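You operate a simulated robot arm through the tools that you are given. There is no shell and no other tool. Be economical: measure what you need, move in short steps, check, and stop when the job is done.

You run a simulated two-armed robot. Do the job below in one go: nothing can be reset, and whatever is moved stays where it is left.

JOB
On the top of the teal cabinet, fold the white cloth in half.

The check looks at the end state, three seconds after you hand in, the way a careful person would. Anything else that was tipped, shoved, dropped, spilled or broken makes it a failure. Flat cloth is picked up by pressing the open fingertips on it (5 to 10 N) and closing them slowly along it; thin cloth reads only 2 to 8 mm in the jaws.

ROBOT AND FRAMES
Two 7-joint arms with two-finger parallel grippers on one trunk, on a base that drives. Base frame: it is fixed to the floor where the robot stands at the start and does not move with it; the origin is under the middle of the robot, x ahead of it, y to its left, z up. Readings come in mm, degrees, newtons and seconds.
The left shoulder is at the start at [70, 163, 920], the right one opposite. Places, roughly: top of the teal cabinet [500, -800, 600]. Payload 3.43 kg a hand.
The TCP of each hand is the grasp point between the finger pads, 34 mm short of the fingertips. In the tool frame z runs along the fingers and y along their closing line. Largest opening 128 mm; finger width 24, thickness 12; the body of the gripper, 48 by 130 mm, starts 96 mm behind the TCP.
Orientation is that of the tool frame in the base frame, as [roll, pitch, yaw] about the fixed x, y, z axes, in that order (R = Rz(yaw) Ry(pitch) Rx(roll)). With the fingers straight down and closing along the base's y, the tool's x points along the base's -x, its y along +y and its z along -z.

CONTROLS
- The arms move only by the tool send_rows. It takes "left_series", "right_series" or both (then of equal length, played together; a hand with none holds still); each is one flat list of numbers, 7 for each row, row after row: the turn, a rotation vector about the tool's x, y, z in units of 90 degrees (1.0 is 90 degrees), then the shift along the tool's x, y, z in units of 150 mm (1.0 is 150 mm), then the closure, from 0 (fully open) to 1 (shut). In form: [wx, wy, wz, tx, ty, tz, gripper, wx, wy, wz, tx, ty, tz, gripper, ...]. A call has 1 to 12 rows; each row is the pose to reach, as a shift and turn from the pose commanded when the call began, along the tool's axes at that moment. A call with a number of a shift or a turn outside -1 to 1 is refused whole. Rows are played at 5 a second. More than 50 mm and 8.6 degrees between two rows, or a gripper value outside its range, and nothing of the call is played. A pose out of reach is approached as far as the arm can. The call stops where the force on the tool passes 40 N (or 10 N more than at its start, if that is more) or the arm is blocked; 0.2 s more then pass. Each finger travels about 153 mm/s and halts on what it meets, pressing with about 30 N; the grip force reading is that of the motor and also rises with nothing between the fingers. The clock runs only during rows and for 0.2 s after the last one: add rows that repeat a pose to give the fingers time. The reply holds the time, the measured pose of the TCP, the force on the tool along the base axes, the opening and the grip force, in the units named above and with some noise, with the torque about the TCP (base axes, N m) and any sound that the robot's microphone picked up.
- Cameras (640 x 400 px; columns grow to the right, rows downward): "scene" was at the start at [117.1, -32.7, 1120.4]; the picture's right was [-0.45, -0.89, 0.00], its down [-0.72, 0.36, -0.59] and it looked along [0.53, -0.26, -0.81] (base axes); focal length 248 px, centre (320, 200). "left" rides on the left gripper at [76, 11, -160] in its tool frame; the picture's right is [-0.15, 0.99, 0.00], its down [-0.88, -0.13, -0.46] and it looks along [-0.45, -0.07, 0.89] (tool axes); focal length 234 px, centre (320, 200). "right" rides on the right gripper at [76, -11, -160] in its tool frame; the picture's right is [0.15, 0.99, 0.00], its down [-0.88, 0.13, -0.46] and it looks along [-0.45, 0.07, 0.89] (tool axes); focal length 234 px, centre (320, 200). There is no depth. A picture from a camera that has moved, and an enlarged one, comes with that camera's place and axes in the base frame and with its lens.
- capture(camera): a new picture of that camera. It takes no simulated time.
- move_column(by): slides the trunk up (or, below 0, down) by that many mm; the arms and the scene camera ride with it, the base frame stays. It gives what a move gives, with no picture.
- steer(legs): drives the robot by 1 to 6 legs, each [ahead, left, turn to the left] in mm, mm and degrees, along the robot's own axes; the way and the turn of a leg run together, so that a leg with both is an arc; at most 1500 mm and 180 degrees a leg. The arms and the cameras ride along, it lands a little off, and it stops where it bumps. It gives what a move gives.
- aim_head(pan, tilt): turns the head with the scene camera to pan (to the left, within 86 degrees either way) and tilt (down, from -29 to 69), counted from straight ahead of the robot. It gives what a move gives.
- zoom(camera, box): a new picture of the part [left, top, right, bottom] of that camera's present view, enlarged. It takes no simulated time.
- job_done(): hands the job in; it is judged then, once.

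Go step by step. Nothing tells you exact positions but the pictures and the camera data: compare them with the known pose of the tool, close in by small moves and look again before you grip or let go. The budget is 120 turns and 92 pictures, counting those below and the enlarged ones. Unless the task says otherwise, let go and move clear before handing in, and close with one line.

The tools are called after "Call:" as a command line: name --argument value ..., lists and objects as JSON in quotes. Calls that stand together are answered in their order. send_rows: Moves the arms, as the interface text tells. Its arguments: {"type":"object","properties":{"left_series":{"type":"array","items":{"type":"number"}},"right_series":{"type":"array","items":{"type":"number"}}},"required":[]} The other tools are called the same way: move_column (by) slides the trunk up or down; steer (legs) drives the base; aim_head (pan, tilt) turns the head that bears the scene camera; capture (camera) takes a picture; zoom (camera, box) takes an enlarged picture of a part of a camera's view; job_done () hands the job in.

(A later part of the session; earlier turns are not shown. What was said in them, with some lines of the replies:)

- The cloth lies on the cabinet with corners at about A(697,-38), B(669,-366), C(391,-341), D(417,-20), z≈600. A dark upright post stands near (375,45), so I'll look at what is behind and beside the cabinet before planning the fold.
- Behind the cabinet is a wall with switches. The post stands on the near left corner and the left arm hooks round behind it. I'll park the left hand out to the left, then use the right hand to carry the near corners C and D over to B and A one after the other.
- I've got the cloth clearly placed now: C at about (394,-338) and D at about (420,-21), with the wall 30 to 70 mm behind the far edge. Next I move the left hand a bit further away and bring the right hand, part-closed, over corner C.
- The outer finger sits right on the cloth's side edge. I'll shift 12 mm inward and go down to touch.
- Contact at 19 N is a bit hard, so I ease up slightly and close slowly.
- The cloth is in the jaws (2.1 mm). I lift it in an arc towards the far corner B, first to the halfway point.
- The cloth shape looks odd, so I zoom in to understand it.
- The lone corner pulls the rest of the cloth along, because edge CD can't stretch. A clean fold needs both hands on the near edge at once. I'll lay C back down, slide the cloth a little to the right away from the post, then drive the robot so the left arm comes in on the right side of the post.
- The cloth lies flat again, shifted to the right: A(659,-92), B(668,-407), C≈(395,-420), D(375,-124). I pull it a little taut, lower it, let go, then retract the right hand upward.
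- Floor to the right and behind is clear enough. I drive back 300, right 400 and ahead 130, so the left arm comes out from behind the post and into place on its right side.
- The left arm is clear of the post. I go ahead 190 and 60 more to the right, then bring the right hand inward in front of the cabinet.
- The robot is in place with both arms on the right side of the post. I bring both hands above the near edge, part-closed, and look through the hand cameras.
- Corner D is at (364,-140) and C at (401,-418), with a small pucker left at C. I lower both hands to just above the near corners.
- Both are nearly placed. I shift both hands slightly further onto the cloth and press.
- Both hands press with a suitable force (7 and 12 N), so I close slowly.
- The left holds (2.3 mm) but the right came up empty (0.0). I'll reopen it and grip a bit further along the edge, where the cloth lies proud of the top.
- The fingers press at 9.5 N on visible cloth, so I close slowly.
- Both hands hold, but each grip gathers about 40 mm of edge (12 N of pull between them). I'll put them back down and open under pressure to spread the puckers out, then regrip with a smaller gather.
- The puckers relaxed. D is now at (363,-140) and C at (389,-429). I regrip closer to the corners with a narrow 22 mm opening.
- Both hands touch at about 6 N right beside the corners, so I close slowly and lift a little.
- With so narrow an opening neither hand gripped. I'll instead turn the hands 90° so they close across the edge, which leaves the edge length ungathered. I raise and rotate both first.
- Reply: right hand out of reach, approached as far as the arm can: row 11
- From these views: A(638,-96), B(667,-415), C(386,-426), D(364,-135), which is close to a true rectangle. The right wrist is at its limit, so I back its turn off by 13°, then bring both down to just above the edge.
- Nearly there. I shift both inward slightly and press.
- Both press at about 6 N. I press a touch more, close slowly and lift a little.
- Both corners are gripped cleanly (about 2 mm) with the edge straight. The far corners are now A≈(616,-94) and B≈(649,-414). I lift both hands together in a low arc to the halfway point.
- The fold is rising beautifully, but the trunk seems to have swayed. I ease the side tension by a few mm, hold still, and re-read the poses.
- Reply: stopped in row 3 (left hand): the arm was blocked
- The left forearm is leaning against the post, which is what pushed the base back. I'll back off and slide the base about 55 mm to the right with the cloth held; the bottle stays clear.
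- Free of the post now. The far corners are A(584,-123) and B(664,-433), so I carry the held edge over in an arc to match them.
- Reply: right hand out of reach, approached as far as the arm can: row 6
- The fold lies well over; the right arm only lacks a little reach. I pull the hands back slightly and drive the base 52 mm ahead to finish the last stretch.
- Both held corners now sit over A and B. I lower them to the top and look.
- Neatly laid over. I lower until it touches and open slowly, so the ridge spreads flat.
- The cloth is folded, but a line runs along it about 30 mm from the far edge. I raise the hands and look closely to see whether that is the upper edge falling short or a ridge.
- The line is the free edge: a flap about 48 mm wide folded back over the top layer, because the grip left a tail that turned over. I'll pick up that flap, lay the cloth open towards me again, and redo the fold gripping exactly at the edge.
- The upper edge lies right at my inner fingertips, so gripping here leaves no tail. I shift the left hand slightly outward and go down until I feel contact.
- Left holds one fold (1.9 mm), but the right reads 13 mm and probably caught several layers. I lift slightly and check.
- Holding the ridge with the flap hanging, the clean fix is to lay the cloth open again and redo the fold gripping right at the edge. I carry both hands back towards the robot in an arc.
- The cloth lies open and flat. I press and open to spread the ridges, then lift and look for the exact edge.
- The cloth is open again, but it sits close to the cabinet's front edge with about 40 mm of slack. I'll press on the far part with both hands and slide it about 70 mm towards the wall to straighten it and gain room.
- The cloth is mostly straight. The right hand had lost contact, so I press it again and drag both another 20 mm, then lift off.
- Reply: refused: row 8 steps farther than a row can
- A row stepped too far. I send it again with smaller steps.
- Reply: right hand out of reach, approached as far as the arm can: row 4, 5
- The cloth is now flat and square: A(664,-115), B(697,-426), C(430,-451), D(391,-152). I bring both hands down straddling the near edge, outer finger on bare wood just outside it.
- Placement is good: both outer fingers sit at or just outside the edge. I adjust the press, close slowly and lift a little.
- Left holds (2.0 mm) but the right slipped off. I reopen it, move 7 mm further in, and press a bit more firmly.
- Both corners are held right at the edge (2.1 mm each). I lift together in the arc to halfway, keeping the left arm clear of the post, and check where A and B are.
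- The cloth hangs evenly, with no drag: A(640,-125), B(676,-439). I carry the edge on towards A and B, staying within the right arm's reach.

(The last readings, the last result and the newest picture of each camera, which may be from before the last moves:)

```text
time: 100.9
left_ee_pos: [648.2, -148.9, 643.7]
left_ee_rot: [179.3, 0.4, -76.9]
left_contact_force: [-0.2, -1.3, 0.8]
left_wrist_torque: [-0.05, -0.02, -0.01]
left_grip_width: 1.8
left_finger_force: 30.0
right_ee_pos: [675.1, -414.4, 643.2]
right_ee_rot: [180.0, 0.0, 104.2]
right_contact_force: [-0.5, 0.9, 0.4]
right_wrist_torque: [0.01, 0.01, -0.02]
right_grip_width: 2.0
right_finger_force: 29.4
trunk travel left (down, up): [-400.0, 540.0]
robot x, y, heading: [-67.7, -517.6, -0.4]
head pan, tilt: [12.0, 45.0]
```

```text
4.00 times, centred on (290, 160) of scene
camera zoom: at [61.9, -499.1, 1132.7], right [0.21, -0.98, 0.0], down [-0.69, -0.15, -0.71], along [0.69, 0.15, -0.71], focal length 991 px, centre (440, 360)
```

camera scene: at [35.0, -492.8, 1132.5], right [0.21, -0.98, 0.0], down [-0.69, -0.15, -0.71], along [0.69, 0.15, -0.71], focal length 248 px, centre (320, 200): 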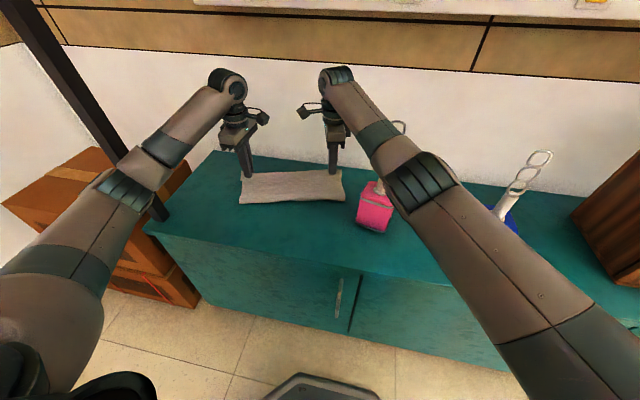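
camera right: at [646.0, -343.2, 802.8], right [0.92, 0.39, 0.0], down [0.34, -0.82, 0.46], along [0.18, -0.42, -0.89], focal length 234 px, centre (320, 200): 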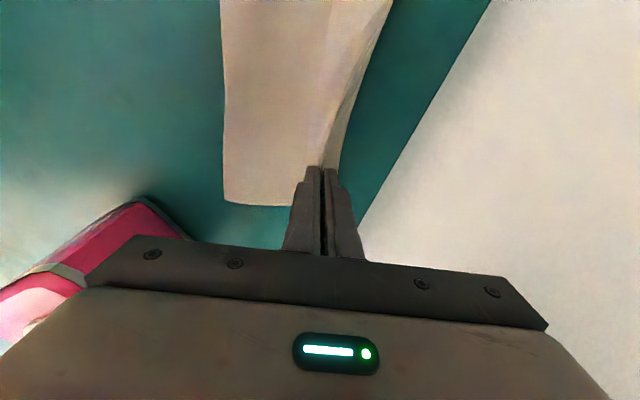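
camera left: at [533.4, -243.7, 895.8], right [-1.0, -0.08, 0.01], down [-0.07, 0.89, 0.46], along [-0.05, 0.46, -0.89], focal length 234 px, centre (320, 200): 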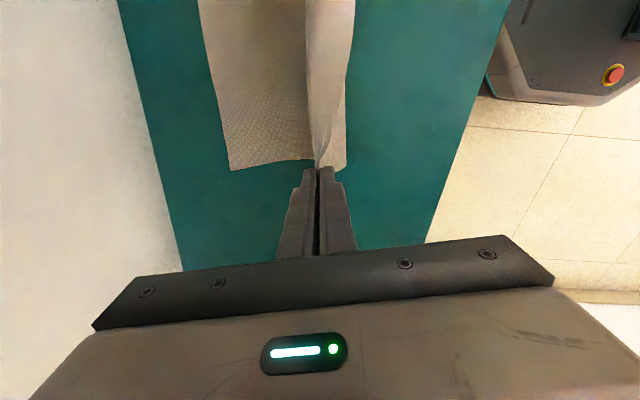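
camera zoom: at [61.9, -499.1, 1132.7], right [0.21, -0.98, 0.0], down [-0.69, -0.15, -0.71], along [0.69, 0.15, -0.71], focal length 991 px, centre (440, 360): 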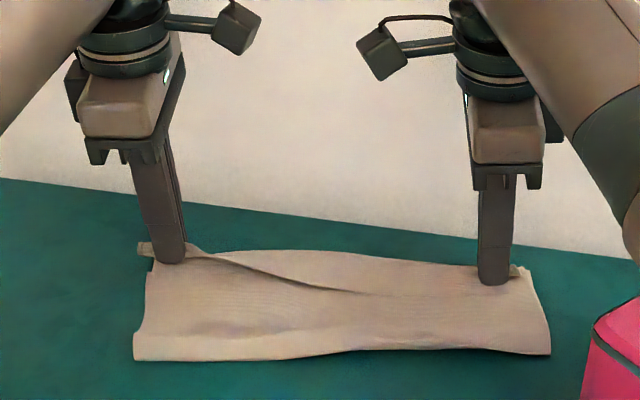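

The fold loop on the right is still puffy and the middle of the upper edge sags a little because the hands are slightly too close together. I lift a touch, spread the hands to pull the edge straight, and lower again.

Call:
send_rows --left_series '[0, 0, 0, 0, 0, -0.1, 1, 0, 0, 0, -0.025, 0, -0.15, 1, 0, 0, 0, -0.04, -0.01, -0.15, 1, 0, 0, 0, -0.04, -0.01, -0.07, 1, 0, 0, 0, -0.04, -0.01, 0.0, 1, 0, 0, 0, -0.04, -0.01, 0.03, 1, 0, 0, 0, -0.04, -0.01, 0.03, 1]' --right_series '[0, 0, 0, 0, 0, -0.1, 1, 0, 0, 0, -0.025, 0, -0.15, 1, 0, 0, 0, -0.04, 0.02, -0.15, 1, 0, 0, 0, -0.04, 0.02, -0.07, 1, 0, 0, 0, -0.04, 0.02, 0.0, 1, 0, 0, 0, -0.04, 0.02, 0.03, 1, 0, 0, 0, -0.04, 0.02, 0.03, 1]'

```text
time: 102.5
left_ee_pos: [647.5, -142.1, 639.3]
left_ee_rot: [179.4, 0.4, -77.0]
left_contact_force: [-0.1, -9.0, -0.6]
left_wrist_torque: [-0.32, -0.07, -0.01]
left_grip_width: 1.7
left_finger_force: 29.7
right_ee_pos: [680.7, -416.9, 640.2]
right_ee_rot: [180.0, 0.0, 104.4]
right_contact_force: [-0.7, 9.5, 3.9]
right_wrist_torque: [0.39, 0.04, -0.03]
right_grip_width: 2.1
right_finger_force: 29.9
trunk travel left (down, up): [-400.0, 540.0]
robot x, y, heading: [-71.3, -516.7, 0.0]
head pan, tilt: [12.0, 45.0]
```

The edge is taut (9 N). I ease it slightly, open the jaws just a little and lift straight off.

Call:
send_rows --left_series '[0, 0, 0, 0.01, 0, 0.015, 1, 0, 0, 0, 0.01, 0, 0.018, 0.97, 0, 0, 0, 0.01, 0, 0.018, 0.93, 0, 0, 0, 0.01, 0, 0.018, 0.9, 0, 0, 0, 0.01, 0, 0.0, 0.88, 0, 0, 0, 0.01, 0, -0.1, 0.86, 0, 0, 0, 0.01, 0, -0.25, 0.86, 0, 0, 0, 0.01, 0, -0.5, 0.86, 0, 0, 0, 0.01, 0, -0.75, 0.86, 0, 0, 0, 0.01, 0.25, -0.8, 0.86, 0, 0, 0, 0.01, 0.5, -0.8, 0.86]' --right_series '[0, 0, 0, 0.01, 0, 0.01, 1, 0, 0, 0, 0.01, 0, 0.01, 0.97, 0, 0, 0, 0.01, 0, 0.01, 0.93, 0, 0, 0, 0.01, 0, 0.01, 0.9, 0, 0, 0, 0.01, 0, 0.0, 0.88, 0, 0, 0, 0.01, 0, -0.1, 0.86, 0, 0, 0, 0.01, 0, -0.25, 0.86, 0, 0, 0, 0.01, 0, -0.5, 0.86, 0, 0, 0, 0.01, 0, -0.75, 0.86, 0, 0, 0, 0.01, -0.25, -0.8, 0.86, 0, 0, 0, 0.01, -0.5, -0.8, 0.86]'

Call:
zoom --camera "scene" --box '[210, 130, 370, 230]'

```text
time: 104.9
left_ee_pos: [578.2, -171.5, 760.4]
left_ee_rot: [179.4, 0.9, -77.2]
left_contact_force: [0.0, 0.1, -0.9]
left_wrist_torque: [-0.03, 0.03, -0.01]
left_grip_width: 17.7
left_finger_force: 0.0
right_ee_pos: [608.1, -444.7, 758.2]
right_ee_rot: [-180.0, -0.3, 104.1]
right_contact_force: [0.1, 1.0, 0.0]
right_wrist_torque: [-0.06, -0.04, -0.04]
right_grip_width: 18.2
right_finger_force: 0.1
trunk travel left (down, up): [-400.0, 540.0]
robot x, y, heading: [-68.3, -514.3, -0.1]
head pan, tilt: [12.0, 45.0]
```

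```text
4.00 times, centred on (290, 180) of scene
camera zoom: at [62.7, -508.5, 1132.8], right [0.2, -0.98, -0.01], down [-0.69, -0.14, -0.71], along [0.69, 0.15, -0.71], focal length 991 px, centre (440, 280)
```

zoom: 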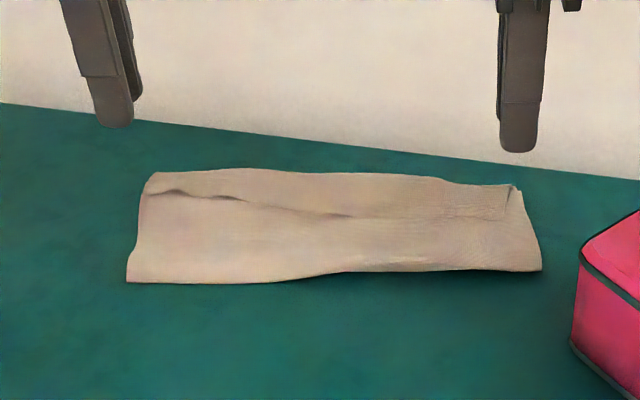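

The cloth is folded with edges nearly aligned. A narrow hem (about 25 mm left, 40 mm right) still turns back and the right end of the fold is puffy. I'll brush the hem towards the far edge with closed fingertips.

Call:
send_rows --left_series '[0, 0, 0, 0.01, -0.2, 0, 1, 0, 0, 0, 0.023, -0.446, 0.05, 1, 0, 0, 0, 0.023, -0.446, 0.3, 1, 0, 0, 0, 0.023, -0.446, 0.55, 1, 0, 0, 0, 0.023, -0.446, 0.767, 1, 0, 0, 0, 0.023, -0.446, 0.8, 1, 0, 0, 0, 0.023, -0.446, 0.812, 1, 0, 0, 0, 0.023, -0.446, 0.812, 1]' --right_series '[0, 0, 0, 0.07, 0.2, 0, 1, 0, 0, 0, 0.138, 0.434, 0.05, 1, 0, 0, 0, 0.138, 0.434, 0.3, 1, 0, 0, 0, 0.138, 0.434, 0.55, 1, 0, 0, 0, 0.138, 0.434, 0.753, 1, 0, 0, 0, 0.138, 0.434, 0.79, 1, 0, 0, 0, 0.138, 0.434, 0.8, 1, 0, 0, 0, 0.138, 0.434, 0.8, 1]'

```text
time: 106.7
left_ee_pos: [640.6, -148.9, 640.1]
left_ee_rot: [179.3, 0.4, -76.8]
left_contact_force: [-0.2, 1.0, -0.7]
left_wrist_torque: [0.04, -0.04, 0.05]
left_grip_width: 0.0
left_finger_force: 29.8
right_ee_pos: [664.8, -400.1, 639.1]
right_ee_rot: [-180.0, 0.1, 104.4]
right_contact_force: [0.3, -1.2, 0.4]
right_wrist_torque: [0.02, 0.01, 0.06]
right_grip_width: 0.0
right_finger_force: 29.8
trunk travel left (down, up): [-400.0, 540.0]
robot x, y, heading: [-71.1, -518.4, 0.2]
head pan, tilt: [12.0, 45.0]
```

Call:
send_rows --left_series '[0, 0, 0, 0, 0, 0.018, 1, 0, 0, 0, 0, 0, 0.026, 1, 0, 0, 0, 0, 0, 0.026, 1]' --right_series '[0, 0, 0, 0, 0, 0.012, 1, 0, 0, 0, 0, 0, 0.02, 1, 0, 0, 0, 0, 0, 0.02, 1]'

```text
time: 107.5
left_ee_pos: [641.0, -149.0, 635.9]
left_ee_rot: [179.5, 0.4, -76.8]
left_contact_force: [2.9, 1.3, 12.7]
left_wrist_torque: [0.0, -0.05, -0.01]
left_grip_width: 0.0
left_finger_force: 29.7
right_ee_pos: [664.4, -401.5, 636.9]
right_ee_rot: [180.0, 0.1, 104.3]
right_contact_force: [-0.1, 0.3, 2.1]
right_wrist_torque: [-0.01, -0.01, 0.0]
right_grip_width: 0.0
right_finger_force: 29.7
trunk travel left (down, up): [-400.0, 540.0]
robot x, y, heading: [-69.9, -515.9, -0.4]
head pan, tilt: [12.0, 45.0]
```

Call:
send_rows --left_series '[0, 0, 0, 0, 0, -0.004, 1, 0, 0, 0, 0, -0.03, -0.004, 1, 0, 0, 0, 0, -0.06, -0.004, 1, 0, 0, 0, 0, -0.09, -0.004, 1, 0, 0, 0, 0, -0.12, -0.004, 1, 0, 0, 0, 0, -0.12, -0.1, 1, 0, 0, 0, 0, -0.1, -0.3, 1, 0, 0, 0, 0, 0.1, -0.5, 1, 0, 0, 0, 0, 0.35, -0.6, 1, 0, 0, 0, 0, 0.6, -0.6, 1]' --right_series '[0, 0, 0, 0, 0, 0.002, 1, 0, 0, 0, 0, 0.03, 0.002, 1, 0, 0, 0, 0, 0.06, 0.002, 1, 0, 0, 0, 0, 0.09, 0.002, 1, 0, 0, 0, 0, 0.11, 0.002, 1, 0, 0, 0, 0, 0.11, -0.1, 1, 0, 0, 0, 0, 0.1, -0.3, 1, 0, 0, 0, 0, -0.1, -0.5, 1, 0, 0, 0, 0, -0.35, -0.6, 1, 0, 0, 0, 0, -0.6, -0.6, 1]'

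Call:
zoom --camera "scene" --box '[210, 130, 370, 230]'

```text
time: 109.7
left_ee_pos: [556.5, -176.8, 725.8]
left_ee_rot: [179.3, 0.7, -77.4]
left_contact_force: [-1.2, -0.8, -0.6]
left_wrist_torque: [-0.01, 0.01, 0.02]
left_grip_width: 0.1
left_finger_force: 30.1
right_ee_pos: [579.6, -427.3, 726.6]
right_ee_rot: [-179.9, -0.1, 104.1]
right_contact_force: [0.3, 0.7, 0.5]
right_wrist_torque: [-0.04, -0.05, 0.01]
right_grip_width: 0.0
right_finger_force: 29.8
right hand out of reach, approached as far as the arm can: row 4, 5, 6
trunk travel left (down, up): [-400.0, 540.0]
robot x, y, heading: [-66.8, -516.8, -0.4]
head pan, tilt: [12.0, 45.0]
```

```text
4.00 times, centred on (290, 180) of scene
camera zoom: at [61.7, -504.5, 1132.8], right [0.2, -0.98, 0.0], down [-0.69, -0.14, -0.71], along [0.69, 0.15, -0.71], focal length 991 px, centre (440, 280)
```

zoom: 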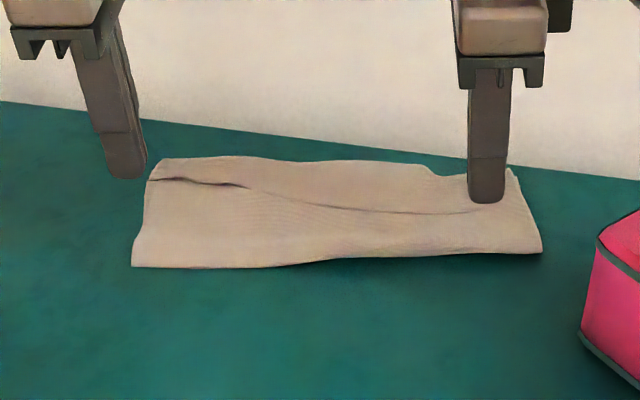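

The brush moved all layers together. A better trick is to set the closed fingertips right on the turned-back edge and open them under light pressure: one finger pushes the hem outward while the other draws the top layer back.

Call:
send_rows --left_series '[0, 0, 0, 0.03, -0.25, 0, 1, 0, 0, 0, 0.06, -0.5, 0, 1, 0, 0, 0, 0.077, -0.639, 0.1, 1, 0, 0, 0, 0.077, -0.639, 0.35, 1, 0, 0, 0, 0.077, -0.639, 0.55, 1, 0, 0, 0, 0.077, -0.639, 0.57, 1, 0, 0, 0, 0.077, -0.639, 0.57, 1]' --right_series '[0, 0, 0, 0, 0.25, 0, 1, 0, 0, 0, -0.01, 0.5, 0, 1, 0, 0, 0, -0.015, 0.574, 0.1, 1, 0, 0, 0, -0.015, 0.574, 0.35, 1, 0, 0, 0, -0.015, 0.574, 0.55, 1, 0, 0, 0, -0.015, 0.574, 0.575, 1, 0, 0, 0, -0.015, 0.574, 0.575, 1]'

```text
time: 111.3
left_ee_pos: [649.5, -159.9, 638.2]
left_ee_rot: [179.2, 0.4, -76.8]
left_contact_force: [-0.2, 0.3, -0.9]
left_wrist_torque: [-0.03, -0.03, 0.0]
left_grip_width: 0.0
left_finger_force: 30.3
right_ee_pos: [662.5, -402.9, 640.6]
right_ee_rot: [-179.9, 0.1, 104.4]
right_contact_force: [-0.5, 0.8, 0.0]
right_wrist_torque: [0.01, -0.02, 0.01]
right_grip_width: 0.0
right_finger_force: 30.0
trunk travel left (down, up): [-400.0, 540.0]
robot x, y, heading: [-72.8, -517.2, -0.3]
head pan, tilt: [12.0, 45.0]
```

Positions are right. I check by a close look at both fingertips before opening.

Call:
zoom --camera "right" --box '[200, 60, 440, 210]'

```text
2.67 times, centred on (320, 135) of right
camera zoom: at [633.3, -331.7, 799.4], right [0.92, 0.39, 0.0], down [0.34, -0.82, 0.46], along [0.18, -0.42, -0.89], focal length 624 px, centre (320, 373)
```

zoom: 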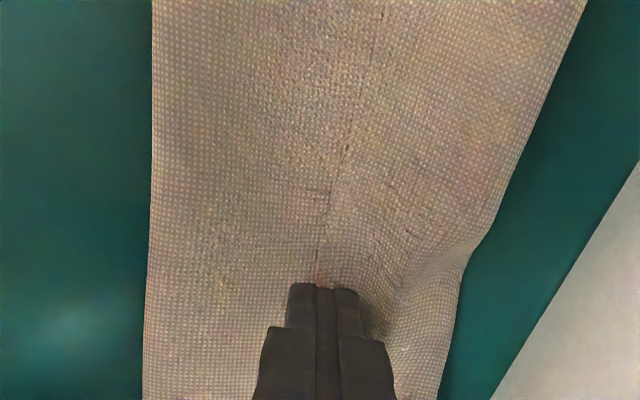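

The edge runs exactly between the two fingers. I press lightly and open slowly.

Call:
send_rows --left_series '[0, 0, 0, 0, 0, 0.01, 1, 0, 0, 0, 0, 0, 0.014, 1, 0, 0, 0, 0, 0, 0.014, 0.96, 0, 0, 0, 0, 0, 0.014, 0.92, 0, 0, 0, 0, 0, 0.014, 0.88, 0, 0, 0, 0, 0, 0.014, 0.84, 0, 0, 0, 0, 0, 0.014, 0.8, 0, 0, 0, 0, 0, 0.014, 0.76, 0, 0, 0, 0, 0, 0.014, 0.72, 0, 0, 0, 0, 0, 0.014, 0.68]' --right_series '[0, 0, 0, 0, 0, 0.02, 1, 0, 0, 0, 0, 0, 0.029, 1, 0, 0, 0, 0, 0, 0.029, 0.96, 0, 0, 0, 0, 0, 0.029, 0.92, 0, 0, 0, 0, 0, 0.029, 0.88, 0, 0, 0, 0, 0, 0.029, 0.84, 0, 0, 0, 0, 0, 0.029, 0.8, 0, 0, 0, 0, 0, 0.029, 0.76, 0, 0, 0, 0, 0, 0.029, 0.72, 0, 0, 0, 0, 0, 0.029, 0.68]'

```text
time: 113.5
left_ee_pos: [647.3, -158.2, 637.1]
left_ee_rot: [179.4, 0.4, -76.8]
left_contact_force: [-0.4, -0.5, 1.0]
left_wrist_torque: [0.0, -0.01, 0.0]
left_grip_width: 40.8
left_finger_force: 0.1
right_ee_pos: [662.6, -402.3, 636.4]
right_ee_rot: [-179.9, 0.1, 104.3]
right_contact_force: [-1.2, 0.6, 5.6]
right_wrist_torque: [0.05, -0.1, -0.04]
right_grip_width: 40.2
right_finger_force: 0.1
trunk travel left (down, up): [-400.0, 540.0]
robot x, y, heading: [-69.6, -518.9, -0.2]
head pan, tilt: [12.0, 45.0]
```

Call:
send_rows --left_series '[0, 0, 0, 0, 0, -0.05, 0.8, 0, 0, 0, 0, 0, -0.05, 1, 0, 0, 0, 0, 0, -0.05, 1, 0, 0, 0, 0, 0, 0.0, 1, 0, 0, 0, 0, 0, 0.008, 1, 0, 0, 0, 0, 0, 0.008, 0.95, 0, 0, 0, 0, 0, 0.008, 0.9, 0, 0, 0, 0, 0, 0.008, 0.84, 0, 0, 0, 0, 0, 0.008, 0.78, 0, 0, 0, 0, 0, 0.008, 0.72, 0, 0, 0, 0, 0, 0.008, 0.66, 0, 0, 0, 0, 0, 0.008, 0.6]' --right_series '[0, 0, 0, 0, 0, 0, 0.65, 0, 0, 0, 0, 0, 0, 0.62, 0, 0, 0, 0, 0, 0, 0.59, 0, 0, 0, 0, 0, 0, 0.56, 0, 0, 0, 0, 0, 0, 0.53, 0, 0, 0, 0, 0, 0, 0.5, 0, 0, 0, 0, 0, 0, 0.47, 0, 0, 0, 0, 0, 0, 0.44, 0, 0, 0, 0, 0, 0, 0.41, 0, 0, 0, 0, 0, 0, 0.39, 0, 0, 0, 0, 0, 0, 0.37, 0, 0, 0, 0, 0, 0, 0.36]'

Call:
zoom --camera "scene" --box '[210, 120, 370, 220]'

```text
time: 116.1
left_ee_pos: [648.4, -158.2, 636.8]
left_ee_rot: [179.4, 0.5, -76.8]
left_contact_force: [-0.5, -0.2, 2.8]
left_wrist_torque: [0.03, -0.11, -0.01]
left_grip_width: 50.8
left_finger_force: 0.0
right_ee_pos: [662.0, -401.6, 636.0]
right_ee_rot: [180.0, 0.1, 104.2]
right_contact_force: [-0.5, -1.0, 4.3]
right_wrist_torque: [0.03, -0.12, 0.01]
right_grip_width: 81.3
right_finger_force: 0.1
trunk travel left (down, up): [-400.0, 540.0]
robot x, y, heading: [-70.9, -518.7, -0.2]
head pan, tilt: [12.0, 45.0]
```

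```text
4.00 times, centred on (290, 170) of scene
camera zoom: at [61.0, -499.5, 1132.8], right [0.21, -0.98, 0.0], down [-0.69, -0.15, -0.71], along [0.69, 0.15, -0.71], focal length 991 px, centre (440, 320)
```

zoom: 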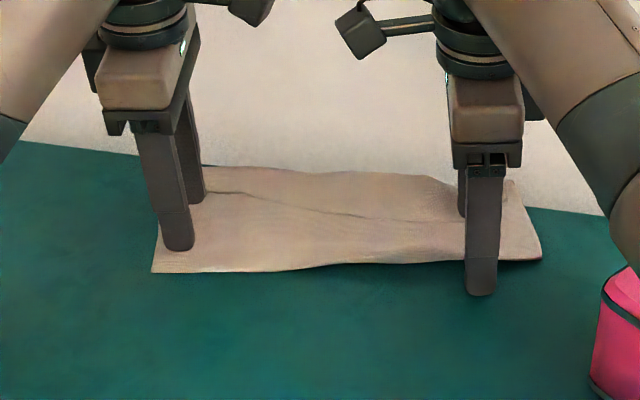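

The right end of the fold is still bunched too close to the far edge. With the left hand still holding its end, I use the right fingertip to draw the top layer back towards the robot and roll the fold line out.

Call:
send_rows --right_series '[0, 0, 0, 0, 0, -0.15, 0.5, 0, 0, 0, -0.06, -0.04, -0.15, 0.8, 0, 0, 0, -0.118, -0.078, -0.15, 1, 0, 0, 0, -0.118, -0.078, -0.15, 1, 0, 0, 0, -0.118, -0.078, -0.05, 1, 0, 0, 0, -0.118, -0.078, 0.003, 1, 0, 0, 0, -0.118, -0.15, 0.003, 1, 0, 0, 0, -0.118, -0.22, 0.003, 1, 0, 0, 0, -0.118, -0.29, 0.003, 1, 0, 0, 0, -0.118, -0.36, 0.003, 1, 0, 0, 0, -0.118, -0.42, 0.003, 1]'

```text
time: 118.5
left_ee_pos: [647.8, -158.4, 636.1]
left_ee_rot: [179.4, 0.4, -76.9]
left_contact_force: [1.0, -1.4, 5.4]
left_wrist_torque: [-0.02, -0.12, -0.07]
left_grip_width: 51.1
left_finger_force: 0.1
right_ee_pos: [604.3, -434.3, 635.9]
right_ee_rot: [180.0, 0.1, 104.3]
right_contact_force: [1.8, 0.9, 5.5]
right_wrist_torque: [-0.02, -0.13, 0.04]
right_grip_width: 0.1
right_finger_force: 29.7
trunk travel left (down, up): [-400.0, 540.0]
robot x, y, heading: [-72.5, -518.1, -0.1]
head pan, tilt: [12.0, 45.0]
```

I lift both hands clear, back them off, and look.

Call:
send_rows --left_series '[0, 0, 0, 0, 0, -0.1, 0.6, 0, 0, 0, 0, 0, -0.35, 0.6, 0, 0, 0, 0, 0, -0.6, 0.7, 0, 0, 0, 0, 0.25, -0.75, 0.7, 0, 0, 0, 0, 0.5, -0.8, 0.7, 0, 0, 0, 0, 0.75, -0.8, 0.7, 0, 0, 0, 0, 1.0, -0.8, 0.7, 0, 0, 0, 0, 1.0, -0.8, 0.7]' --right_series '[0, 0, 0, 0, 0, -0.1, 1, 0, 0, 0, 0, 0, -0.35, 1, 0, 0, 0, 0, 0, -0.6, 1, 0, 0, 0, 0, -0.25, -0.75, 1, 0, 0, 0, 0, -0.5, -0.8, 1, 0, 0, 0, 0, -0.75, -0.8, 1, 0, 0, 0, 0, -0.75, -0.8, 1, 0, 0, 0, 0, -0.75, -0.8, 1]'

Call:
zoom --camera "scene" --box '[210, 120, 370, 220]'

```text
time: 120.3
left_ee_pos: [504.8, -197.8, 759.0]
left_ee_rot: [179.6, 0.7, -77.0]
left_contact_force: [-0.7, -0.3, -0.2]
left_wrist_torque: [0.02, 0.03, -0.04]
left_grip_width: 38.3
left_finger_force: 0.2
right_ee_pos: [495.1, -466.2, 756.8]
right_ee_rot: [-180.0, -0.1, 104.3]
right_contact_force: [-0.1, 0.6, -0.1]
right_wrist_torque: [-0.04, -0.03, 0.0]
right_grip_width: 0.1
right_finger_force: 29.6
trunk travel left (down, up): [-400.0, 540.0]
robot x, y, heading: [-68.6, -516.8, -0.4]
head pan, tilt: [12.0, 45.0]
```

```text
4.00 times, centred on (290, 170) of scene
camera zoom: at [61.1, -504.2, 1133.0], right [0.21, -0.98, 0.0], down [-0.69, -0.14, -0.71], along [0.69, 0.15, -0.71], focal length 991 px, centre (440, 320)
```

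zoom: 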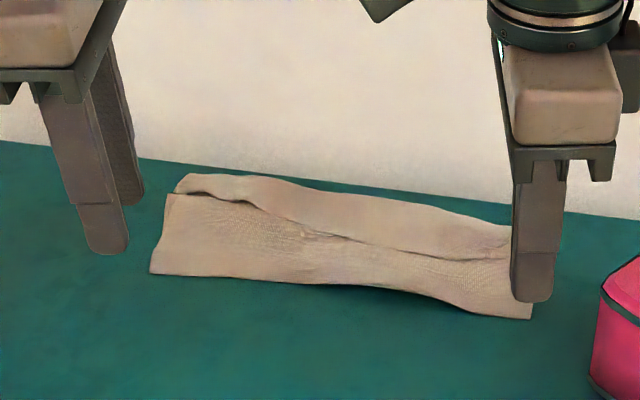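

Much better: the strip is straight and close to half width, with a narrower hem. I'll repeat the opening trick at the right end, and first pull the left end back a little for clearance from the wall.

Call:
send_rows --left_series '[0, 0, 0, 0.02, -0.2, 0, 0.68, 0, 0, 0, 0.04, -0.4, 0, 0.68, 0, 0, 0, 0.06, -0.6, 0, 0.68, 0, 0, 0, 0.08, -0.8, 0.1, 0.68, 0, 0, 0, 0.097, -1.0, 0.3, 0.68, 0, 0, 0, 0.097, -1.0, 0.3, 0.68]' --right_series '[0, 0, 0, 0.02, 0.22, 0, 1, 0, 0, 0, 0.04, 0.44, 0, 1, 0, 0, 0, 0.06, 0.66, 0, 1, 0, 0, 0, 0.08, 0.88, 0.1, 1, 0, 0, 0, 0.125, 1.0, 0.3, 1, 0, 0, 0, 0.125, 1.0, 0.3, 1]'

```text
time: 121.7
left_ee_pos: [655.2, -174.6, 710.4]
left_ee_rot: [179.3, 0.4, -76.9]
left_contact_force: [-0.5, -0.5, -0.8]
left_wrist_torque: [-0.01, 0.01, 0.0]
left_grip_width: 40.9
left_finger_force: 0.1
right_ee_pos: [637.6, -409.3, 710.3]
right_ee_rot: [-179.9, 0.1, 104.2]
right_contact_force: [-0.3, 0.2, 0.0]
right_wrist_torque: [0.0, 0.01, 0.04]
right_grip_width: 0.0
right_finger_force: 30.0
trunk travel left (down, up): [-400.0, 540.0]
robot x, y, heading: [-68.6, -514.2, -0.2]
head pan, tilt: [12.0, 45.0]
```

Call:
send_rows --left_series '[0, 0, 0, 0, 0, 0.2, 0.68, 0, 0, 0, 0, 0, 0.4, 0.68, 0, 0, 0, 0, 0, 0.48, 0.68, 0, 0, 0, 0, 0, 0.497, 0.68, 0, 0, 0, 0, 0.04, 0.497, 0.68, 0, 0, 0, 0, 0.08, 0.497, 0.68, 0, 0, 0, 0, 0.12, 0.497, 0.68, 0, 0, 0, 0, 0.167, 0.497, 0.68, 0, 0, 0, 0, 0.167, 0.497, 0.68, 0, 0, 0, 0, 0.167, 0.497, 0.68, 0, 0, 0, 0, 0.167, 0.497, 0.68, 0, 0, 0, 0, 0.167, 0.497, 0.68]' --right_series '[0, 0, 0, 0.01, 0.129, 0.2, 1, 0, 0, 0, 0.01, 0.129, 0.4, 1, 0, 0, 0, 0.01, 0.129, 0.48, 1, 0, 0, 0, 0.01, 0.129, 0.494, 1, 0, 0, 0, 0.01, 0.129, 0.494, 0.95, 0, 0, 0, 0.01, 0.129, 0.494, 0.89, 0, 0, 0, 0.01, 0.129, 0.494, 0.83, 0, 0, 0, 0.01, 0.129, 0.494, 0.77, 0, 0, 0, 0.01, 0.129, 0.494, 0.7, 0, 0, 0, 0.01, 0.129, 0.494, 0.63, 0, 0, 0, 0.01, 0.129, 0.494, 0.56, 0, 0, 0, 0.01, 0.129, 0.494, 0.5]'

```text
time: 124.3
left_ee_pos: [625.8, -178.6, 636.4]
left_ee_rot: [179.4, 0.4, -76.8]
left_contact_force: [1.3, 0.8, 8.1]
left_wrist_torque: [0.05, -0.26, -0.03]
left_grip_width: 41.7
left_finger_force: 0.3
right_ee_pos: [654.6, -401.5, 637.2]
right_ee_rot: [-180.0, 0.1, 104.2]
right_contact_force: [-0.8, -0.5, 2.6]
right_wrist_torque: [0.02, -0.12, -0.01]
right_grip_width: 63.8
right_finger_force: 0.0
trunk travel left (down, up): [-400.0, 540.0]
robot x, y, heading: [-70.6, -515.5, -0.5]
head pan, tilt: [12.0, 45.0]
```

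Now the same trick at the left end, with the right hand lifted away.

Call:
send_rows --left_series '[0, 0, 0, 0, 0, -0.13, 0.8, 0, 0, 0, -0.06, -0.08, -0.13, 1, 0, 0, 0, -0.067, -0.15, -0.13, 1, 0, 0, 0, -0.067, -0.15, -0.05, 1, 0, 0, 0, -0.067, -0.15, 0.0, 1, 0, 0, 0, -0.067, -0.15, 0.002, 0.95, 0, 0, 0, -0.067, -0.15, 0.002, 0.89, 0, 0, 0, -0.067, -0.15, 0.002, 0.83, 0, 0, 0, -0.067, -0.15, 0.002, 0.77, 0, 0, 0, -0.067, -0.15, 0.002, 0.71, 0, 0, 0, -0.067, -0.15, 0.002, 0.65, 0, 0, 0, -0.067, -0.15, 0.002, 0.58]' --right_series '[0, 0, 0, 0, 0, -0.1, 0.5, 0, 0, 0, -0.05, 0, -0.3, 0.6, 0, 0, 0, -0.1, 0, -0.4, 0.8, 0, 0, 0, -0.1, 0, -0.4, 1, 0, 0, 0, -0.1, 0, -0.4, 1, 0, 0, 0, -0.1, 0, -0.4, 1, 0, 0, 0, -0.1, 0, -0.4, 1, 0, 0, 0, -0.1, 0, -0.4, 1, 0, 0, 0, -0.1, 0, -0.4, 1, 0, 0, 0, -0.1, 0, -0.4, 1, 0, 0, 0, -0.1, 0, -0.4, 1, 0, 0, 0, -0.1, 0, -0.4, 1]'

```text
time: 126.9
left_ee_pos: [647.8, -165.1, 636.6]
left_ee_rot: [179.4, 0.4, -76.8]
left_contact_force: [-1.2, -0.1, 9.0]
left_wrist_torque: [0.02, -0.28, -0.03]
left_grip_width: 52.8
left_finger_force: 0.0
right_ee_pos: [657.5, -416.4, 697.9]
right_ee_rot: [180.0, 0.1, 104.3]
right_contact_force: [0.1, 0.1, 0.3]
right_wrist_torque: [0.0, 0.01, -0.01]
right_grip_width: 0.0
right_finger_force: 29.9
trunk travel left (down, up): [-400.0, 540.0]
robot x, y, heading: [-71.4, -516.3, 0.0]
head pan, tilt: [12.0, 45.0]
```

Left end done. I retreat the left hand and treat the middle of the hem with the right hand.

Call:
send_rows --left_series '[0, 0, 0, 0, 0, -0.1, 0.6, 0, 0, 0, 0, 0, -0.35, 0.6, 0, 0, 0, 0, 0.1, -0.6, 0.6, 0, 0, 0, 0, 0.35, -0.7, 0.6, 0, 0, 0, 0, 0.6, -0.7, 0.6, 0, 0, 0, 0, 0.85, -0.7, 0.6, 0, 0, 0, 0, 1.0, -0.7, 0.6, 0, 0, 0, 0, 1.0, -0.7, 0.6]' --right_series '[0, 0, 0, 0, 0, 0, 1, 0, 0, 0, 0, 0, 0, 1, 0, 0, 0, 0, 0, 0, 1, 0, 0, 0, 0.1, 0.02, 0, 1, 0, 0, 0, 0.3, 0.06, 0, 1, 0, 0, 0, 0.5, 0.1, 0.1, 1, 0, 0, 0, 0.627, 0.131, 0.25, 1, 0, 0, 0, 0.627, 0.131, 0.38, 1]'

Call:
send_rows --right_series '[0, 0, 0, 0, 0, 0.02, 1, 0, 0, 0, 0, 0, 0.03, 0.95, 0, 0, 0, 0, 0, 0.03, 0.88, 0, 0, 0, 0, 0, 0.03, 0.81, 0, 0, 0, 0, 0, 0.03, 0.74, 0, 0, 0, 0, 0, 0.03, 0.67, 0, 0, 0, 0, 0, 0.03, 0.6, 0, 0, 0, 0, 0, 0.03, 0.53, 0, 0, 0, 0, 0, 0.03, 0.46, 0, 0, 0, 0, 0, 0.03, 0.39, 0, 0, 0, 0, 0, 0.03, 0.33]'

```text
time: 128.7
left_ee_pos: [502.1, -197.4, 744.4]
left_ee_rot: [179.5, 0.4, -76.6]
left_contact_force: [0.0, -0.1, 0.3]
left_wrist_torque: [-0.01, -0.01, 0.0]
left_grip_width: 51.1
left_finger_force: 0.0
right_ee_pos: [641.0, -346.5, 641.1]
right_ee_rot: [179.9, 0.1, 104.2]
right_contact_force: [0.2, 0.7, 0.2]
right_wrist_torque: [-0.04, -0.01, 0.01]
right_grip_width: 0.0
right_finger_force: 29.9
right hand out of reach, approached as far as the arm can: row 6, 7, 8
trunk travel left (down, up): [-400.0, 540.0]
robot x, y, heading: [-70.5, -515.6, -0.1]
head pan, tilt: [12.0, 45.0]
```

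```text
time: 131.1
left_ee_pos: [503.3, -198.7, 743.9]
left_ee_rot: [179.4, 0.3, -76.9]
left_contact_force: [0.0, 1.3, -0.9]
left_wrist_torque: [-0.03, 0.03, 0.04]
left_grip_width: 51.3
left_finger_force: 0.1
right_ee_pos: [640.9, -348.4, 635.1]
right_ee_rot: [180.0, 0.1, 104.2]
right_contact_force: [-0.7, -0.6, 5.5]
right_wrist_torque: [0.09, -0.27, -0.02]
right_grip_width: 85.2
right_finger_force: 0.0
trunk travel left (down, up): [-400.0, 540.0]
robot x, y, heading: [-68.4, -512.5, -0.1]
head pan, tilt: [12.0, 45.0]
```

I lift the right hand off and back it away, let things settle, then take the last picture.

Call:
send_rows --right_series '[0, 0, 0, 0, 0, -0.1, 0.35, 0, 0, 0, 0, 0, -0.35, 0.35, 0, 0, 0, 0, 0, -0.6, 0.4, 0, 0, 0, 0, -0.25, -0.75, 0.5, 0, 0, 0, -0.2, -0.45, -0.8, 0.6, 0, 0, 0, -0.4, -0.65, -0.8, 0.6, 0, 0, 0, -0.6, -0.85, -0.8, 0.6, 0, 0, 0, -0.6, -1.0, -0.8, 0.6, 0, 0, 0, -0.6, -1.0, -0.8, 0.6, 0, 0, 0, -0.6, -1.0, -0.8, 0.6]'

Call:
zoom --camera "scene" --box '[190, 110, 400, 240]'

```text
time: 133.3
left_ee_pos: [503.7, -200.2, 743.2]
left_ee_rot: [179.5, 0.5, -76.8]
left_contact_force: [0.0, 0.6, 0.5]
left_wrist_torque: [-0.01, 0.0, 0.02]
left_grip_width: 51.4
left_finger_force: 0.0
right_ee_pos: [519.2, -473.2, 753.9]
right_ee_rot: [-179.9, 0.1, 104.3]
right_contact_force: [-0.7, 0.6, -0.5]
right_wrist_torque: [0.0, 0.0, -0.03]
right_grip_width: 51.3
right_finger_force: 0.0
trunk travel left (down, up): [-400.0, 540.0]
robot x, y, heading: [-68.5, -516.2, 0.1]
head pan, tilt: [12.0, 45.0]
```

```text
3.05 times, centred on (295, 175) of scene
camera zoom: at [61.4, -499.7, 1132.8], right [0.21, -0.98, 0.0], down [-0.69, -0.15, -0.71], along [0.69, 0.15, -0.71], focal length 755 px, centre (396, 276)
```

zoom: 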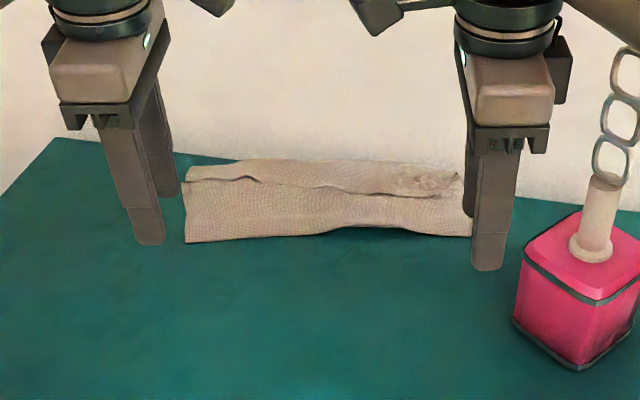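

Last picture: the cloth lies folded along one line, the free edge close to the far edge, and the bottle untouched. I raise both hands clear before handing in.

Call:
send_rows --left_series '[0, 0, 0, 0, 0, -0.2, 0.6, 0, 0, 0, 0, 0, -0.4, 0.6, 0, 0, 0, 0, 0, -0.4, 0.6]' --right_series '[0, 0, 0, 0, 0, -0.2, 0.6, 0, 0, 0, 0, 0, -0.4, 0.6, 0, 0, 0, 0, 0, -0.4, 0.6]'

Call:
job_done

```text
time: 134.1
left_ee_pos: [500.4, -204.4, 803.9]
left_ee_rot: [179.4, 0.6, -76.8]
left_contact_force: [-0.6, 1.3, 1.0]
left_wrist_torque: [-0.01, -0.02, 0.0]
left_grip_width: 51.2
left_finger_force: 0.1
right_ee_pos: [516.3, -475.3, 816.9]
right_ee_rot: [179.8, -0.2, 104.3]
right_contact_force: [-0.1, -0.5, 0.2]
right_wrist_torque: [0.01, 0.01, -0.04]
right_grip_width: 51.4
right_finger_force: 0.1
trunk travel left (down, up): [-400.0, 540.0]
robot x, y, heading: [-69.4, -517.1, -0.0]
head pan, tilt: [12.0, 45.0]
```

```text
The job is handed in.
```

The white cloth is folded over on the teal cabinet, but not perfectly: a strip of the top edge, about 20 mm wide on the left and wider in the middle, is still turned back short of the far edge. The left forearm leaned on the post beside the cloth once, pushing the base back; the post still looked upright, nothing else looked disturbed, and both hands are clear.
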